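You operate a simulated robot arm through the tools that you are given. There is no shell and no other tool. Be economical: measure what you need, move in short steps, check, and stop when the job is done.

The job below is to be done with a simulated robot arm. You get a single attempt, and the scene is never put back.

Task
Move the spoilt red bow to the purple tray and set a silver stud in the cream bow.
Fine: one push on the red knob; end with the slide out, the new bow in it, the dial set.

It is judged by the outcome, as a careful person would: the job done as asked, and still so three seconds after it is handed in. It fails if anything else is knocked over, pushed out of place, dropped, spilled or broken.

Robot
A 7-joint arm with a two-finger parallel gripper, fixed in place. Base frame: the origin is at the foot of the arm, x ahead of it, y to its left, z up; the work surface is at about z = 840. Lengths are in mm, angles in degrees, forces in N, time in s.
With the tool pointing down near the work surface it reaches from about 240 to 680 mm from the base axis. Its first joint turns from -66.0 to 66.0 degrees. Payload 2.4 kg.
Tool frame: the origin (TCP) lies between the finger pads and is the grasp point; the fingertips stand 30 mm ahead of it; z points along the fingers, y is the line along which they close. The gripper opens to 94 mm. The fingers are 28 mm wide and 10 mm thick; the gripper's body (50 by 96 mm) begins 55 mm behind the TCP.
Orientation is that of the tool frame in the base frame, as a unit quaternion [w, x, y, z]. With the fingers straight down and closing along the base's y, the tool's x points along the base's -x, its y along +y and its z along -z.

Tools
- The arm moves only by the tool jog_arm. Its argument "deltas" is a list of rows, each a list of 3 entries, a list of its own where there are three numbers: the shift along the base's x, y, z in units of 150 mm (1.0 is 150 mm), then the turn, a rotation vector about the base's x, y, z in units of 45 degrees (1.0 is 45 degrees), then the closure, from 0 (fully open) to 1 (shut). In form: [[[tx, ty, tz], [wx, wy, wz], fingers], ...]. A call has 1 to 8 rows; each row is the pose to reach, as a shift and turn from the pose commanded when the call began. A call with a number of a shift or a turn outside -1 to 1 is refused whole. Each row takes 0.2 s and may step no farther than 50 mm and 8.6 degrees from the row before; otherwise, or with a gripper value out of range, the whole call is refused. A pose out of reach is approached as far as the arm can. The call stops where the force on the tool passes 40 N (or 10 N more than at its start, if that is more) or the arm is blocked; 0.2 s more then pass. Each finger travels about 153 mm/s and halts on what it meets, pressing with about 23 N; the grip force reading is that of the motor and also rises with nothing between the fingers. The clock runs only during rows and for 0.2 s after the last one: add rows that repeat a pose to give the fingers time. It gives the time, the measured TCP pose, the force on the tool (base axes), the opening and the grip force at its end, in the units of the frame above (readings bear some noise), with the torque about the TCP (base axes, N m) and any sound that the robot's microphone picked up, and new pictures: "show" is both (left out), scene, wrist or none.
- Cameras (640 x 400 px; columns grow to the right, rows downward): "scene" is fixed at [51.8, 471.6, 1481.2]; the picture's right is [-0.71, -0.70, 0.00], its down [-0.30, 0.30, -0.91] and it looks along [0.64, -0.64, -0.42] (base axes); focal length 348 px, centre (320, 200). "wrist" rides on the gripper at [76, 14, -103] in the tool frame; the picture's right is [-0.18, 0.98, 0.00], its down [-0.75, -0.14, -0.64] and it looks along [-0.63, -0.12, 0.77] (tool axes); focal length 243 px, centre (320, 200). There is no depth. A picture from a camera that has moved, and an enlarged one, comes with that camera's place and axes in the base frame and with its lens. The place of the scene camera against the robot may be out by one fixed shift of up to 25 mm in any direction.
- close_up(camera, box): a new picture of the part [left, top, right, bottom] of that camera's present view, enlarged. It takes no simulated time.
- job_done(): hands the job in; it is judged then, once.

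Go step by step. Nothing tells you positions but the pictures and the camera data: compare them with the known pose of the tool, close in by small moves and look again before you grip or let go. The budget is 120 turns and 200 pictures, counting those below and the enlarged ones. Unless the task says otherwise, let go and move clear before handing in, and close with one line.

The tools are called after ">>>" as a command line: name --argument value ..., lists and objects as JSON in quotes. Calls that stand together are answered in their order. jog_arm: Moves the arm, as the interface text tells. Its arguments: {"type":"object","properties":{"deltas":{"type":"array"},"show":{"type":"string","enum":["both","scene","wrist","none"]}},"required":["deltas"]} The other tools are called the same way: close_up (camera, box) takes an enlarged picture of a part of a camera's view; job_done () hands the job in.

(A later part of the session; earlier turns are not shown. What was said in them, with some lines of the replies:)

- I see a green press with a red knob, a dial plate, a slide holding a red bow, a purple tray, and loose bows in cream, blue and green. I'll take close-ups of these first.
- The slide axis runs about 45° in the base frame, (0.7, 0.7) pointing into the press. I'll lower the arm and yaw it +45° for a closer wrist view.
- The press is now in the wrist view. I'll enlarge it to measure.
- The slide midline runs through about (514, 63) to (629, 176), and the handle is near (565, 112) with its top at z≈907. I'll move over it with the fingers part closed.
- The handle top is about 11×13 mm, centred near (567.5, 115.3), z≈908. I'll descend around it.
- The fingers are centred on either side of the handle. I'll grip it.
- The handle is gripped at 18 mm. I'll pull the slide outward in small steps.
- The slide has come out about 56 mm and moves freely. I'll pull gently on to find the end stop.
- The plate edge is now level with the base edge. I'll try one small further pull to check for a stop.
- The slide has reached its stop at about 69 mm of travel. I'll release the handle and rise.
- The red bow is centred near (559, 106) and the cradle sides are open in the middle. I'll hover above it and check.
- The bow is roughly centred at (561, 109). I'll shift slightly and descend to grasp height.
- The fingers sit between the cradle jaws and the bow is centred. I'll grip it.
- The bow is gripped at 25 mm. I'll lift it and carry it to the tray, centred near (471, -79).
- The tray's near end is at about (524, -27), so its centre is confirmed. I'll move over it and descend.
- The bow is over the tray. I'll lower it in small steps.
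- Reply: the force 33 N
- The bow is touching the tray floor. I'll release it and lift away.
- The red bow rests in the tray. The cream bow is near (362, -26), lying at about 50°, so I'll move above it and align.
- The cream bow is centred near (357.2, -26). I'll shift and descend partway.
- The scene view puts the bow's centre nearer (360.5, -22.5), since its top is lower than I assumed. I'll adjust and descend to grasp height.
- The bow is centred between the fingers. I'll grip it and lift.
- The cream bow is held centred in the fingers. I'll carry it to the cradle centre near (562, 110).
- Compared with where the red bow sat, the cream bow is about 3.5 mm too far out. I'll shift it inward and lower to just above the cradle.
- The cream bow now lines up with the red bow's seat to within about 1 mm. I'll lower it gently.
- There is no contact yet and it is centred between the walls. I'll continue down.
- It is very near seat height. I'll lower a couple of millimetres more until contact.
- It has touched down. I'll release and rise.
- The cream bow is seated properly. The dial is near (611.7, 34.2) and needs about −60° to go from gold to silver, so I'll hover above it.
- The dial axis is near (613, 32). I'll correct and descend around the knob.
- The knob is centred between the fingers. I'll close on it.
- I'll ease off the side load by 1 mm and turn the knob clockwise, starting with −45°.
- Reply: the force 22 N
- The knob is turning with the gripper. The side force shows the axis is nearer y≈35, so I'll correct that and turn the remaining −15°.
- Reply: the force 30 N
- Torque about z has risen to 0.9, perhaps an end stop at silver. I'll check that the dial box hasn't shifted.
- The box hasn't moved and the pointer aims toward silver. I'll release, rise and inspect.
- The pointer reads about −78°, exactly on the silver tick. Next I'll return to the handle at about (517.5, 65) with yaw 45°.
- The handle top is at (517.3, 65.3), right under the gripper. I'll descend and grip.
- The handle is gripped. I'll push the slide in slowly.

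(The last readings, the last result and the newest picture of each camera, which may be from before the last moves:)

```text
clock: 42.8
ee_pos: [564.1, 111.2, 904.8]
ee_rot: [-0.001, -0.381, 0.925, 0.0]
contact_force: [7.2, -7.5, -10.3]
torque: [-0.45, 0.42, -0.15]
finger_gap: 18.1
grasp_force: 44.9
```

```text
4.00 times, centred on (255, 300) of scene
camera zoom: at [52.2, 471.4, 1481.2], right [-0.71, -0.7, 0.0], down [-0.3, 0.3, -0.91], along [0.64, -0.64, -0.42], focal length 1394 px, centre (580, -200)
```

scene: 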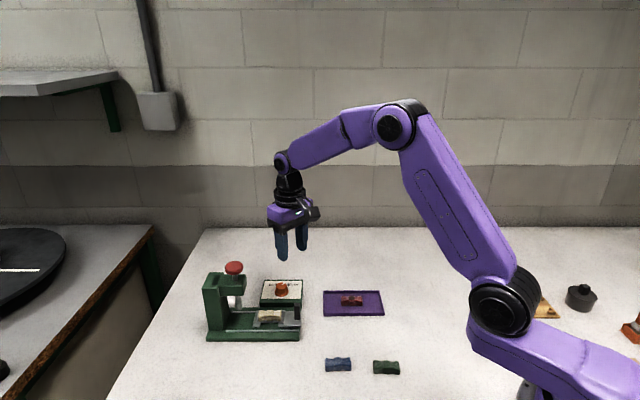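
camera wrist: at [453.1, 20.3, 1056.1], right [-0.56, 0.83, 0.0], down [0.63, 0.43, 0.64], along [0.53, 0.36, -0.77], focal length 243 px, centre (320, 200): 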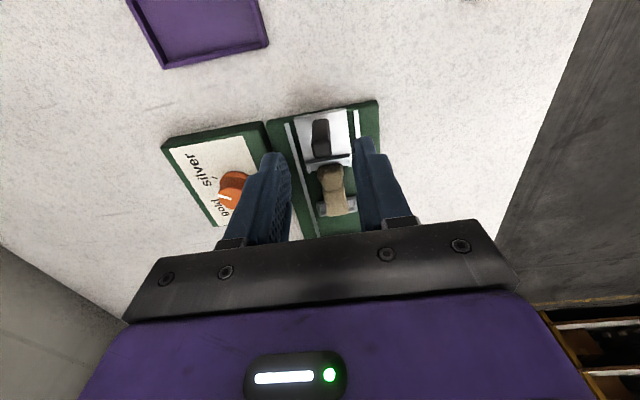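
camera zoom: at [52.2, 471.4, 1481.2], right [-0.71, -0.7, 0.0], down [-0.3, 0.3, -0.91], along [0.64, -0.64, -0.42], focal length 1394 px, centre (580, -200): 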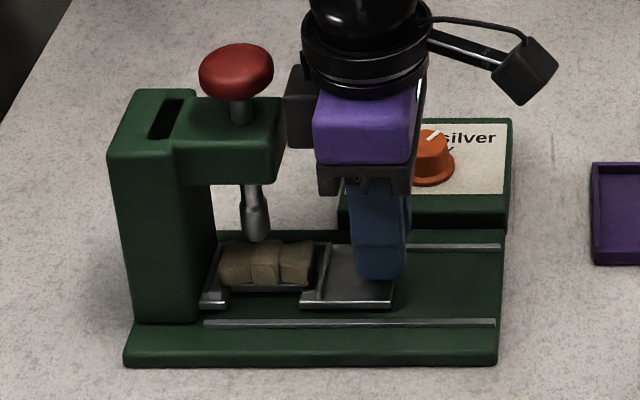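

About 4 mm remain to the original position. I'll push the last bit until the stop.

>>> jog_arm --deltas '[[[0.01, 0.012, 0], [0, 0, 0], 0.95], [[0.02, 0.023, 0], [0, 0, 0], 0.95], [[0.03, 0.033, 0], [0, 0, 0], 0.95]]' --show "none"

>>> close_up --camera "scene" --box '[190, 250, 320, 350]'

```text
clock: 43.6
ee_pos: [568.3, 115.0, 905.5]
ee_rot: [-0.004, -0.38, 0.925, 0.0]
contact_force: [-13.3, -18.6, 3.8]
torque: [0.65, -0.65, -0.09]
finger_gap: 18.3
grasp_force: 44.5
```

```text
4.00 times, centred on (255, 300) of scene
camera zoom: at [51.3, 471.1, 1481.4], right [-0.71, -0.7, 0.0], down [-0.3, 0.3, -0.91], along [0.64, -0.64, -0.42], focal length 1394 px, centre (580, -200)
```

zoom: 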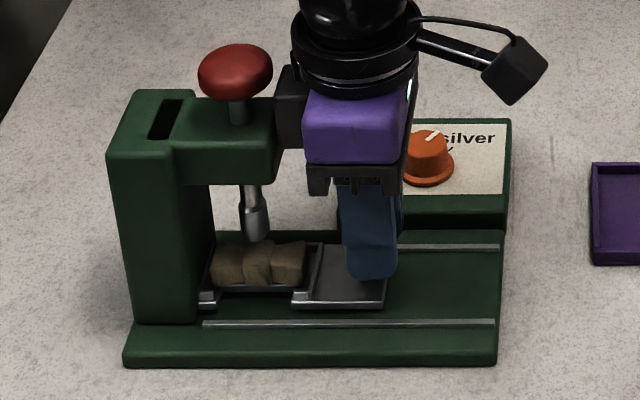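

The slide is back at its original in-position. I'll release and retreat upward and outward.

>>> jog_arm --deltas '[[[-0.018, -0.02, 0], [0, 0, 0], 0.95], [[-0.018, -0.02, 0], [0, 0, 0], 0.75], [[-0.018, -0.02, 0], [0, 0, 0], 0.57], [[-0.018, -0.02, 0.02], [0, 0, 0], 0.57], [[-0.018, -0.02, 0.25], [0, 0, 0], 0.57], [[-0.1, -0.1, 0.5], [0, 0, 0], 0.57], [[-0.2, -0.2, 0.75], [0, 0, 0], 0.8], [[-0.25, -0.25, 1.0], [0, 0, 0], 1.0]]'

>>> close_up --camera "scene" --box '[190, 250, 320, 350]'

>>> close_up --camera "wrist" --box '[230, 80, 410, 230]'

```text
clock: 45.4
ee_pos: [530.2, 79.6, 1056.5]
ee_rot: [0.0, -0.381, 0.925, 0.001]
contact_force: [-0.4, -0.8, 0.4]
torque: [0.03, 0.0, 0.01]
finger_gap: 0.1
grasp_force: 22.7
camera wrist: at [466.4, 35.3, 1157.6], right [-0.56, 0.83, 0.0], down [0.63, 0.43, 0.64], along [0.53, 0.36, -0.77], focal length 243 px, centre (320, 200)
```

scene: 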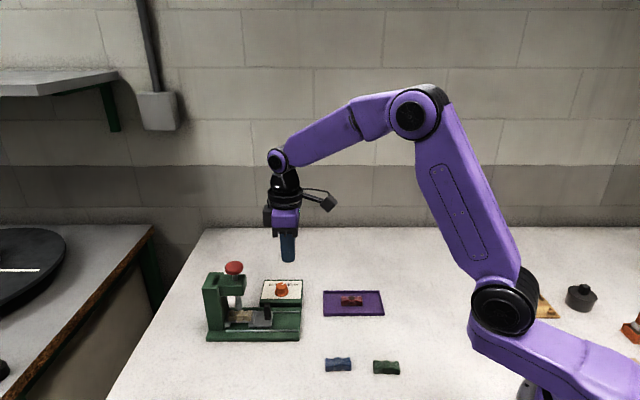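
wrist: 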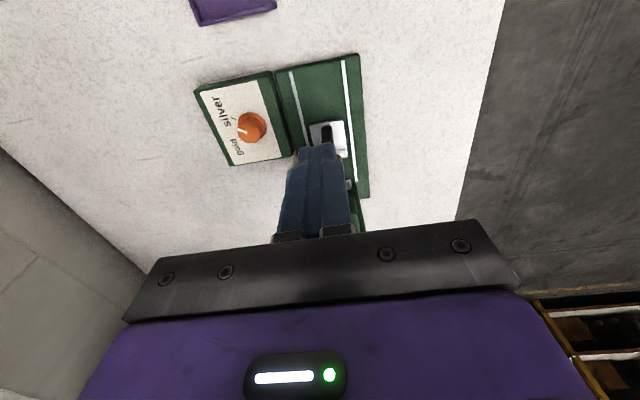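

```text
4.00 times, centred on (255, 300) of scene
camera zoom: at [51.8, 471.6, 1481.2], right [-0.71, -0.7, 0.0], down [-0.3, 0.3, -0.91], along [0.64, -0.64, -0.42], focal length 1394 px, centre (580, -200)
```

zoom: 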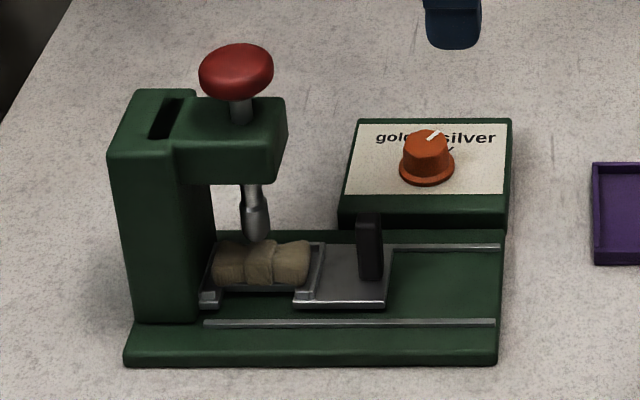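

```text
2.67 times, centred on (320, 155) of wrist
camera zoom: at [466.4, 35.3, 1157.6], right [-0.56, 0.83, 0.0], down [0.63, 0.43, 0.64], along [0.53, 0.36, -0.77], focal length 647 px, centre (320, 320)
```

zoom: 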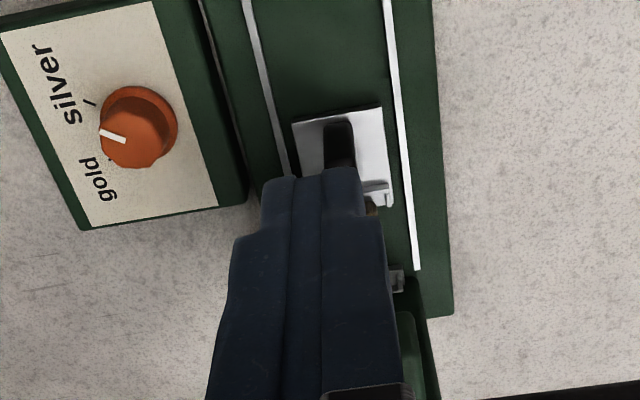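

The cream bow is under the punch. The red knob is near (614.5, 162) at z≈1007, so I'll move above it with closed fingers.

>>> jog_arm --deltas '[[[0, 0, 0.2], [0, 0, 0], 1.0], [[0, 0, 0.4], [0, 0, 0], 1.0], [[0.2, 0.2, 0.4], [0, 0, 0], 1.0], [[0.4, 0.38, 0.4], [0, 0, 0], 1.0], [[0.55, 0.535, 0.4], [0, 0, 0], 1.0], [[0.55, 0.535, 0.4], [0, 0, 0], 1.0]]'

>>> close_up --camera "scene" --box '[190, 210, 290, 310]'

>>> close_up --camera "wrist" --box '[230, 80, 410, 230]'

```text
clock: 46.8
ee_pos: [614.8, 158.5, 1115.7]
ee_rot: [0.0, -0.381, 0.925, 0.001]
contact_force: [-0.7, -0.3, -0.7]
torque: [0.03, 0.0, 0.0]
finger_gap: 0.0
grasp_force: 22.9
camera wrist: at [549.6, 116.2, 1217.2], right [-0.56, 0.83, 0.0], down [0.63, 0.43, 0.64], along [0.53, 0.36, -0.77], focal length 243 px, centre (320, 200)
```

scene: 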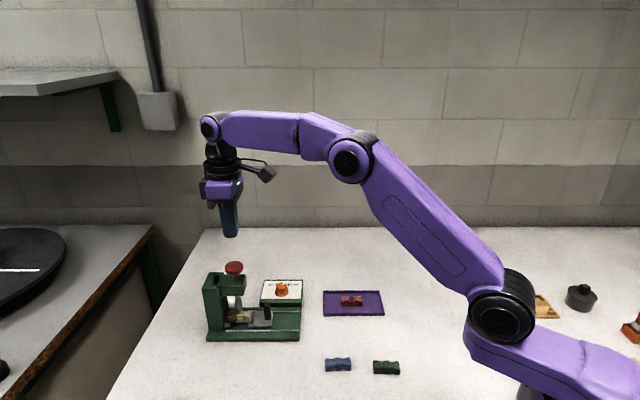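
wrist: 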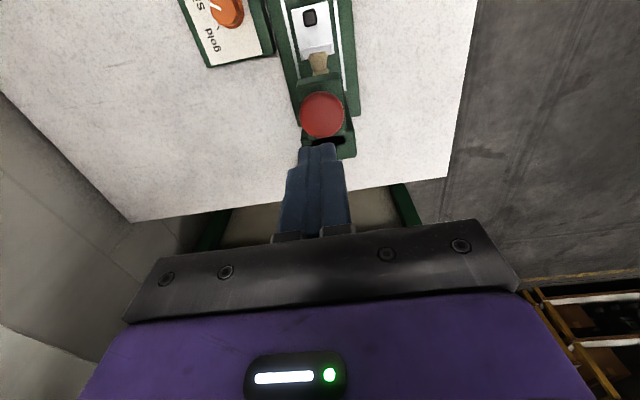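

```text
4.00 times, centred on (240, 260) of scene
camera zoom: at [51.8, 471.6, 1481.2], right [-0.71, -0.7, 0.0], down [-0.3, 0.3, -0.91], along [0.64, -0.64, -0.42], focal length 1394 px, centre (640, -40)
```

zoom: 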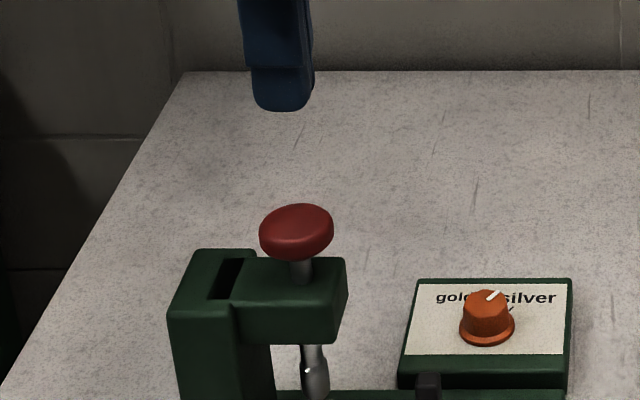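

```text
2.67 times, centred on (320, 155) of wrist
camera zoom: at [549.6, 116.2, 1217.2], right [-0.56, 0.83, 0.0], down [0.63, 0.43, 0.64], along [0.53, 0.36, -0.77], focal length 647 px, centre (320, 320)
```

zoom: 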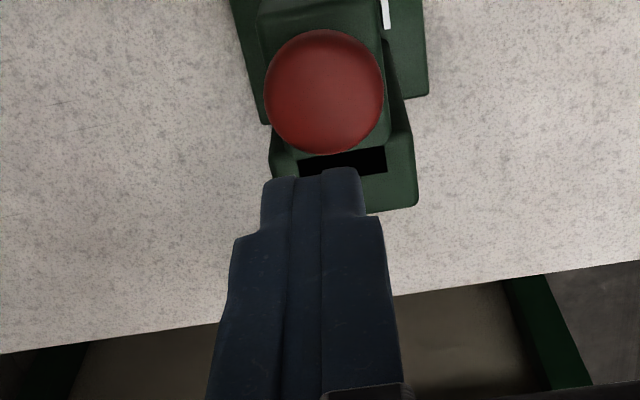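

The knob centre is about (614, 160.3), with its top near z≈1017. I'll lower to just above it.

>>> jog_arm --deltas '[[[-0.005, 0.012, -0.15], [0, 0, 0], 1.0], [[-0.005, 0.012, -0.3], [0, 0, 0], 1.0], [[-0.005, 0.012, -0.38], [0, 0, 0], 1.0], [[-0.005, 0.012, -0.38], [0, 0, 0], 1.0]]' --show "none"

>>> close_up --camera "scene" --box '[190, 230, 290, 330]'

>>> close_up --camera "wrist" --box '[230, 80, 410, 230]'

```text
clock: 47.8
ee_pos: [613.1, 160.8, 1058.5]
ee_rot: [0.0, -0.381, 0.924, 0.0]
contact_force: [-0.7, 0.6, -0.1]
torque: [-0.02, 0.0, -0.01]
finger_gap: 0.0
grasp_force: 23.0
```

```text
4.00 times, centred on (240, 280) of scene
camera zoom: at [51.8, 471.6, 1481.2], right [-0.71, -0.7, 0.0], down [-0.3, 0.3, -0.91], along [0.64, -0.64, -0.42], focal length 1394 px, centre (640, -120)
```

zoom: 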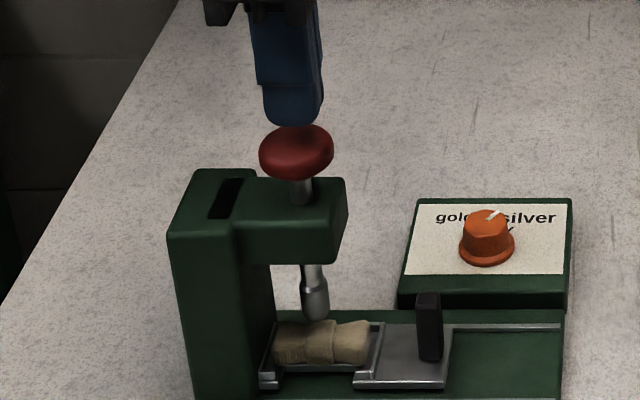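

```text
2.67 times, centred on (320, 155) of wrist
camera zoom: at [548.5, 117.7, 1160.0], right [-0.56, 0.83, 0.0], down [0.63, 0.43, 0.64], along [0.53, 0.36, -0.77], focal length 647 px, centre (320, 320)
```

zoom: 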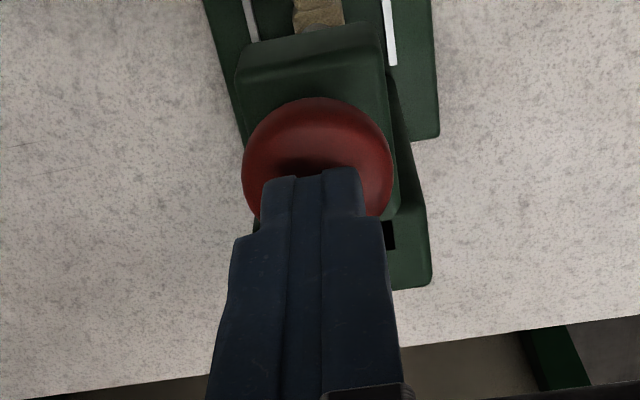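

The fingers are centred over the knob. I'll press down once, gradually.

>>> jog_arm --deltas '[[[0, 0, -0.03], [0, 0, 0], 1.0], [[0, 0, -0.06], [0, 0, 0], 1.0], [[0, 0, -0.085], [0, 0, 0], 1.0], [[0, 0, -0.11], [0, 0, 0], 1.0], [[0, 0, -0.135], [0, 0, 0], 1.0], [[0, 0, -0.16], [0, 0, 0], 1.0], [[0, 0, -0.185], [0, 0, 0], 1.0], [[0, 0, -0.21], [0, 0, 0], 1.0]]' --show "none"

>>> close_up --camera "scene" --box '[190, 250, 290, 340]'

```text
clock: 49.5
ee_pos: [612.8, 160.8, 1034.8]
ee_rot: [0.004, -0.381, 0.924, 0.0]
contact_force: [-5.4, -0.6, 10.2]
torque: [-0.13, 0.25, -0.01]
finger_gap: 0.0
grasp_force: 23.0
heard: click
stopped in row 8: the force on the tool passed its limit at 46 N (the readings are from after the stop); the commanded pose is now the measured one
```

```text
4.44 times, centred on (240, 295) of scene
camera zoom: at [51.4, 471.5, 1481.2], right [-0.71, -0.7, 0.0], down [-0.3, 0.3, -0.91], along [0.64, -0.64, -0.42], focal length 1549 px, centre (676, -222)
```

zoom: 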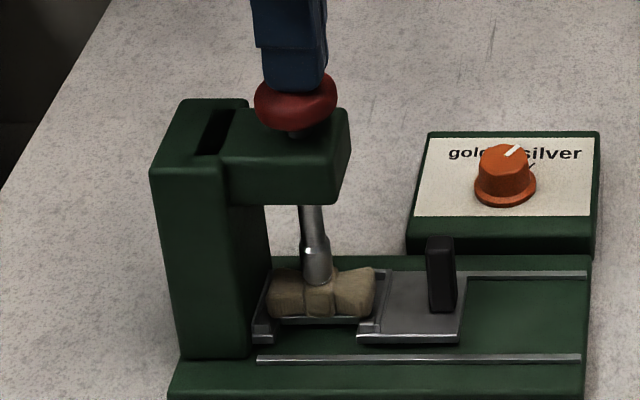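

A click sounded at the bottom of the stroke, so the stud should be set. I'll lift off and look.

>>> jog_arm --deltas '[[[0, 0, 0.06], [0, 0, 0], 1.0], [[0, 0, 0.15], [0, 0, 0], 1.0], [[0, 0, 0.35], [0, 0, 0], 1.0], [[0, 0, 0.6], [0, 0, 0], 1.0], [[-0.2, -0.2, 0.6], [0, 0, 0], 0.8], [[-0.4, -0.4, 0.5], [0, 0, 0], 0.57], [[-0.5, -0.5, 0.3], [0, 0, 0], 0.57]]'

>>> close_up --camera "scene" --box '[190, 250, 320, 350]'

>>> close_up --camera "wrist" --box '[200, 70, 400, 230]'

```text
clock: 51.1
ee_pos: [538.9, 85.1, 1080.5]
ee_rot: [0.004, -0.381, 0.924, 0.0]
contact_force: [-0.3, 0.0, -0.7]
torque: [0.0, -0.02, -0.02]
finger_gap: 40.5
grasp_force: 0.0
camera wrist: at [473.9, 41.6, 1180.1], right [-0.56, 0.83, 0.0], down [0.63, 0.43, 0.65], along [0.54, 0.36, -0.76], focal length 243 px, centre (320, 200)
```

scene: 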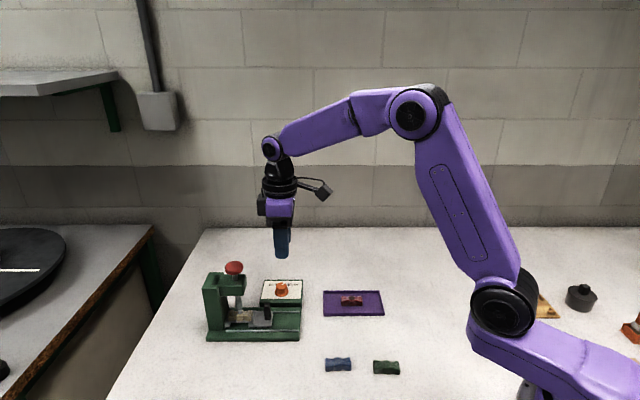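
wrist: 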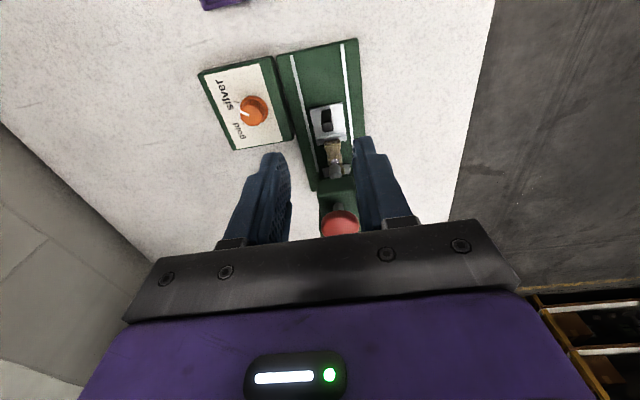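

```text
4.00 times, centred on (255, 300) of scene
camera zoom: at [51.8, 471.6, 1481.2], right [-0.71, -0.7, 0.0], down [-0.3, 0.3, -0.91], along [0.64, -0.64, -0.42], focal length 1394 px, centre (580, -200)
```

zoom: 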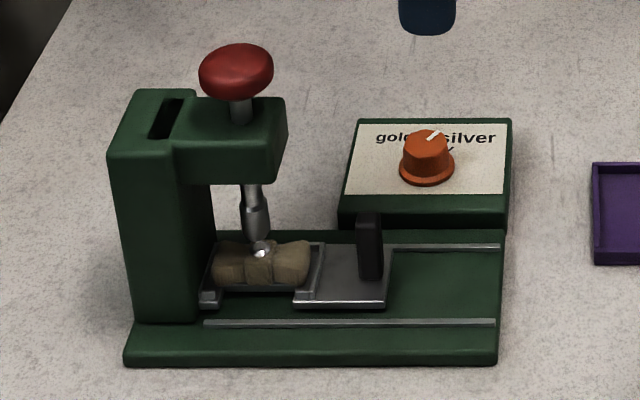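

```text
2.50 times, centred on (300, 150) of wrist
camera zoom: at [473.9, 41.6, 1180.1], right [-0.56, 0.83, 0.0], down [0.63, 0.43, 0.65], along [0.54, 0.36, -0.76], focal length 606 px, centre (370, 325)
```

zoom: 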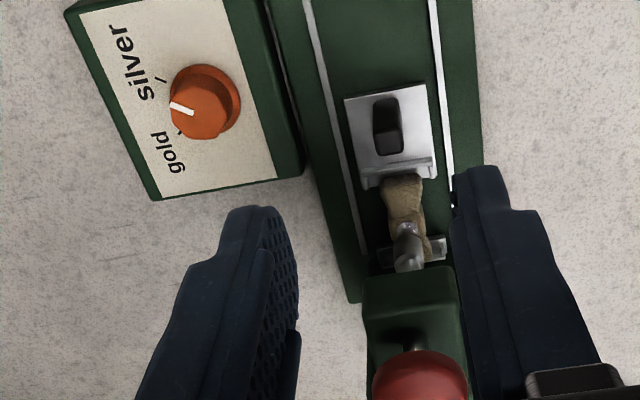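

The silver stud is visible on the cream bow and the knob has returned up. Now I'll pull the slide out again, going back to the handle near (566.5, 114.5).

>>> jog_arm --deltas '[[[0.09, 0.1, -0.2], [0, 0, 0], 0.57], [[0.183, 0.195, -0.4], [0, 0, 0], 0.57], [[0.183, 0.195, -0.65], [0, 0, 0], 0.57], [[0.183, 0.195, -0.87], [0, 0, 0], 0.57], [[0.183, 0.195, -0.87], [0, 0, 0], 0.57]]' --show "none"

>>> close_up --camera "wrist" --box '[230, 80, 410, 230]'

```text
clock: 52.4
ee_pos: [565.1, 115.5, 947.1]
ee_rot: [0.004, -0.382, 0.924, -0.001]
contact_force: [-0.4, -0.1, -0.4]
torque: [0.01, 0.02, 0.01]
finger_gap: 40.5
grasp_force: 0.1
```

```text
2.67 times, centred on (320, 155) of wrist
camera zoom: at [502.1, 72.2, 1048.6], right [-0.56, 0.83, 0.0], down [0.63, 0.43, 0.65], along [0.54, 0.36, -0.76], focal length 647 px, centre (320, 320)
```

zoom: 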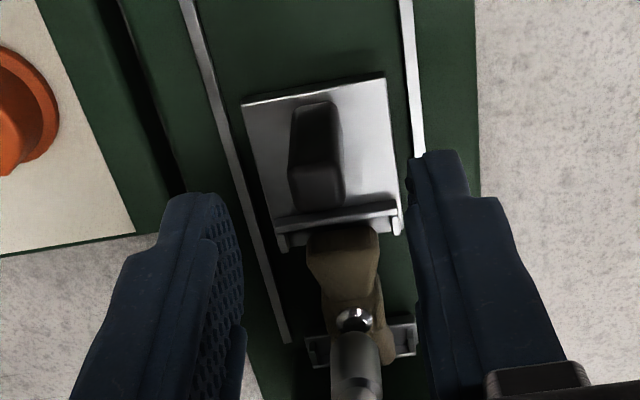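

The stud shows clearly and the handle is at (567, 114.4). I'll descend and grip.

>>> jog_arm --deltas '[[[0.008, -0.006, -0.12], [0, 0, 0], 0.57], [[0.008, -0.006, -0.24], [0, 0, 0], 0.57], [[0.008, -0.006, -0.28], [0, 0, 0], 0.57], [[0.008, -0.006, -0.28], [0, 0, 0], 0.75], [[0.008, -0.006, -0.28], [0, 0, 0], 0.9], [[0.008, -0.006, -0.28], [0, 0, 0], 0.95]]' --show "none"

>>> jog_arm --deltas '[[[-0.04, -0.04, 0], [0, 0, 0], 0.95], [[-0.08, -0.08, 0], [0, 0, 0], 0.95], [[-0.12, -0.12, 0], [0, 0, 0], 0.95], [[-0.16, -0.16, 0], [0, 0, 0], 0.95], [[-0.2, -0.2, 0], [0, 0, 0], 0.95], [[-0.24, -0.24, 0], [0, 0, 0], 0.95], [[-0.28, -0.28, 0], [0, 0, 0], 0.95], [[-0.32, -0.32, 0], [0, 0, 0], 0.95]]' --show "none"

>>> close_up --camera "scene" --box '[190, 250, 320, 350]'

```text
clock: 53.8
ee_pos: [567.5, 114.5, 905.4]
ee_rot: [0.003, -0.381, 0.925, 0.0]
contact_force: [0.3, -0.7, -1.2]
torque: [0.1, -0.13, 0.03]
finger_gap: 18.0
grasp_force: 45.0
```

```text
clock: 55.5
ee_pos: [519.2, 65.2, 905.5]
ee_rot: [0.003, -0.381, 0.925, 0.0]
contact_force: [0.9, 0.8, -6.0]
torque: [0.04, -0.1, -0.02]
finger_gap: 17.8
grasp_force: 45.2
```

```text
4.00 times, centred on (255, 300) of scene
camera zoom: at [51.9, 471.6, 1481.2], right [-0.71, -0.7, 0.0], down [-0.3, 0.3, -0.91], along [0.64, -0.64, -0.42], focal length 1394 px, centre (580, -200)
```

zoom: 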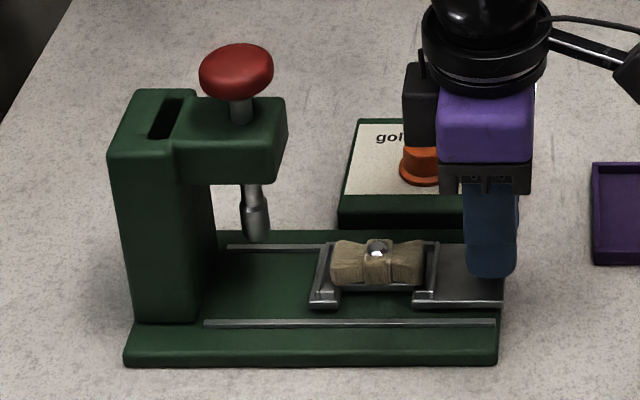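

It is nearly fully out. I'll pull the last 2–3 mm to the stop, then release and retreat.

>>> jog_arm --deltas '[[[-0.01, -0.01, 0], [0, 0, 0], 0.95], [[-0.02, -0.02, 0], [0, 0, 0], 0.95], [[-0.02, -0.02, 0], [0, 0, 0], 0.95]]' --show "none"

>>> jog_arm --deltas '[[[0, 0, 0], [0, 0, 0], 0.75], [[0, 0, 0], [0, 0, 0], 0.57], [[0, 0, 0], [0, 0, 0], 0.57], [[0, 0, 0.2], [0, 0, 0], 0.57], [[0, 0, 0.45], [0, 0, 0], 0.57], [[-0.1, -0.1, 0.7], [0, 0, 0], 0.57], [[-0.3, -0.2, 0.9], [0, 0, 0], 0.57], [[-0.5, -0.3, 1.0], [0, 0, 0], 0.57]]'

>>> close_up --camera "scene" --box '[190, 250, 320, 350]'

>>> close_up --camera "scene" --box '[300, 270, 420, 380]'

```text
clock: 56.4
ee_pos: [515.6, 63.8, 907.1]
ee_rot: [0.004, -0.381, 0.925, -0.001]
contact_force: [1.9, -1.6, -6.6]
torque: [-0.19, 0.17, -0.05]
finger_gap: 17.7
grasp_force: 45.0
```

```text
clock: 58.1
ee_pos: [440.5, 18.7, 1056.1]
ee_rot: [0.003, -0.382, 0.924, -0.001]
contact_force: [-0.1, -0.3, 0.5]
torque: [0.01, 0.0, 0.0]
finger_gap: 40.3
grasp_force: 0.0
camera wrist: at [375.7, -25.2, 1156.4], right [-0.56, 0.83, 0.0], down [0.63, 0.43, 0.65], along [0.53, 0.36, -0.76], focal length 243 px, centre (320, 200)
```

scene: 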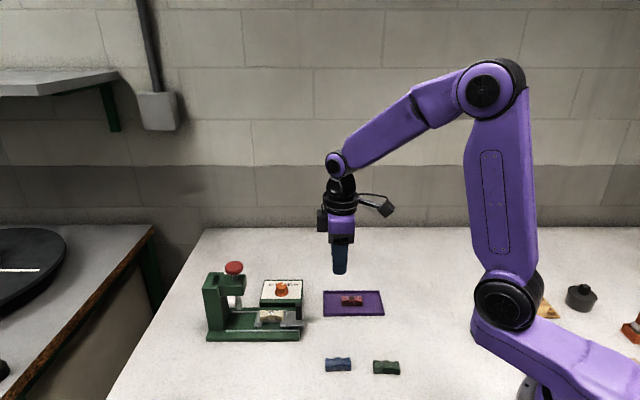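
wrist: 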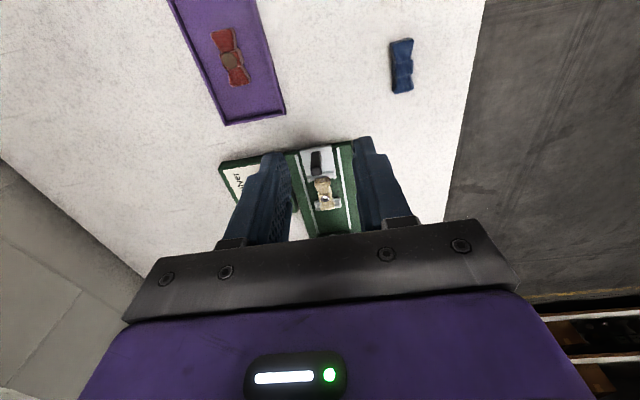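

```text
4.00 times, centred on (255, 300) of scene
camera zoom: at [51.8, 471.6, 1481.2], right [-0.71, -0.7, 0.0], down [-0.3, 0.3, -0.91], along [0.64, -0.64, -0.42], focal length 1394 px, centre (580, -200)
```

zoom: 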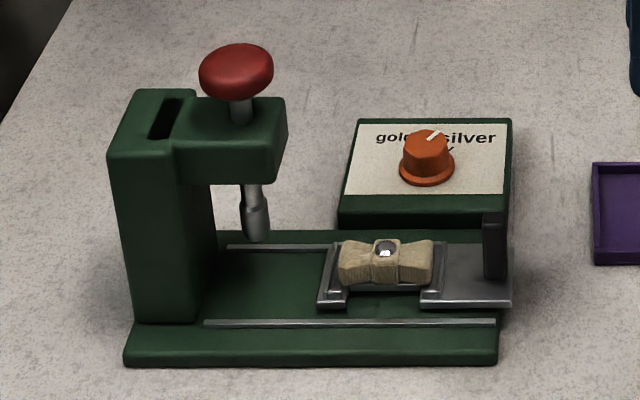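

```text
3.64 times, centred on (360, 325) of scene
camera zoom: at [51.8, 471.6, 1481.2], right [-0.71, -0.7, 0.0], down [-0.3, 0.3, -0.91], along [0.64, -0.64, -0.42], focal length 1267 px, centre (174, -254)
```

zoom: 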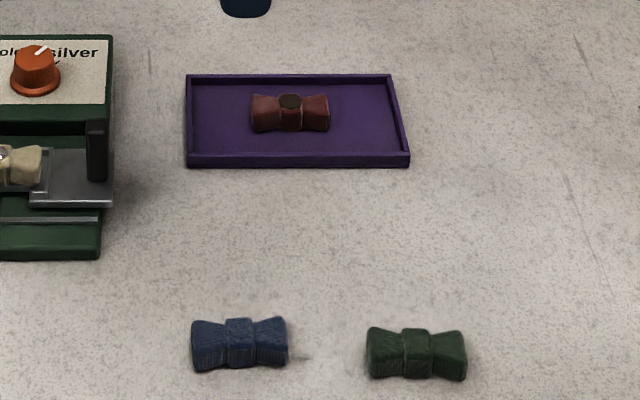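

The red bow is in the purple tray and the cream bow with its silver stud sits in the fully out slide. The dial is on silver, nothing else has moved and the arm is clear, so I'm handing in.

>>> job_done

```text
The job is handed in.
```

The spoilt red bow is in the purple tray, and the cream bow has its silver stud after one push on the red knob. It sits in the pulled-out slide with the dial on silver.
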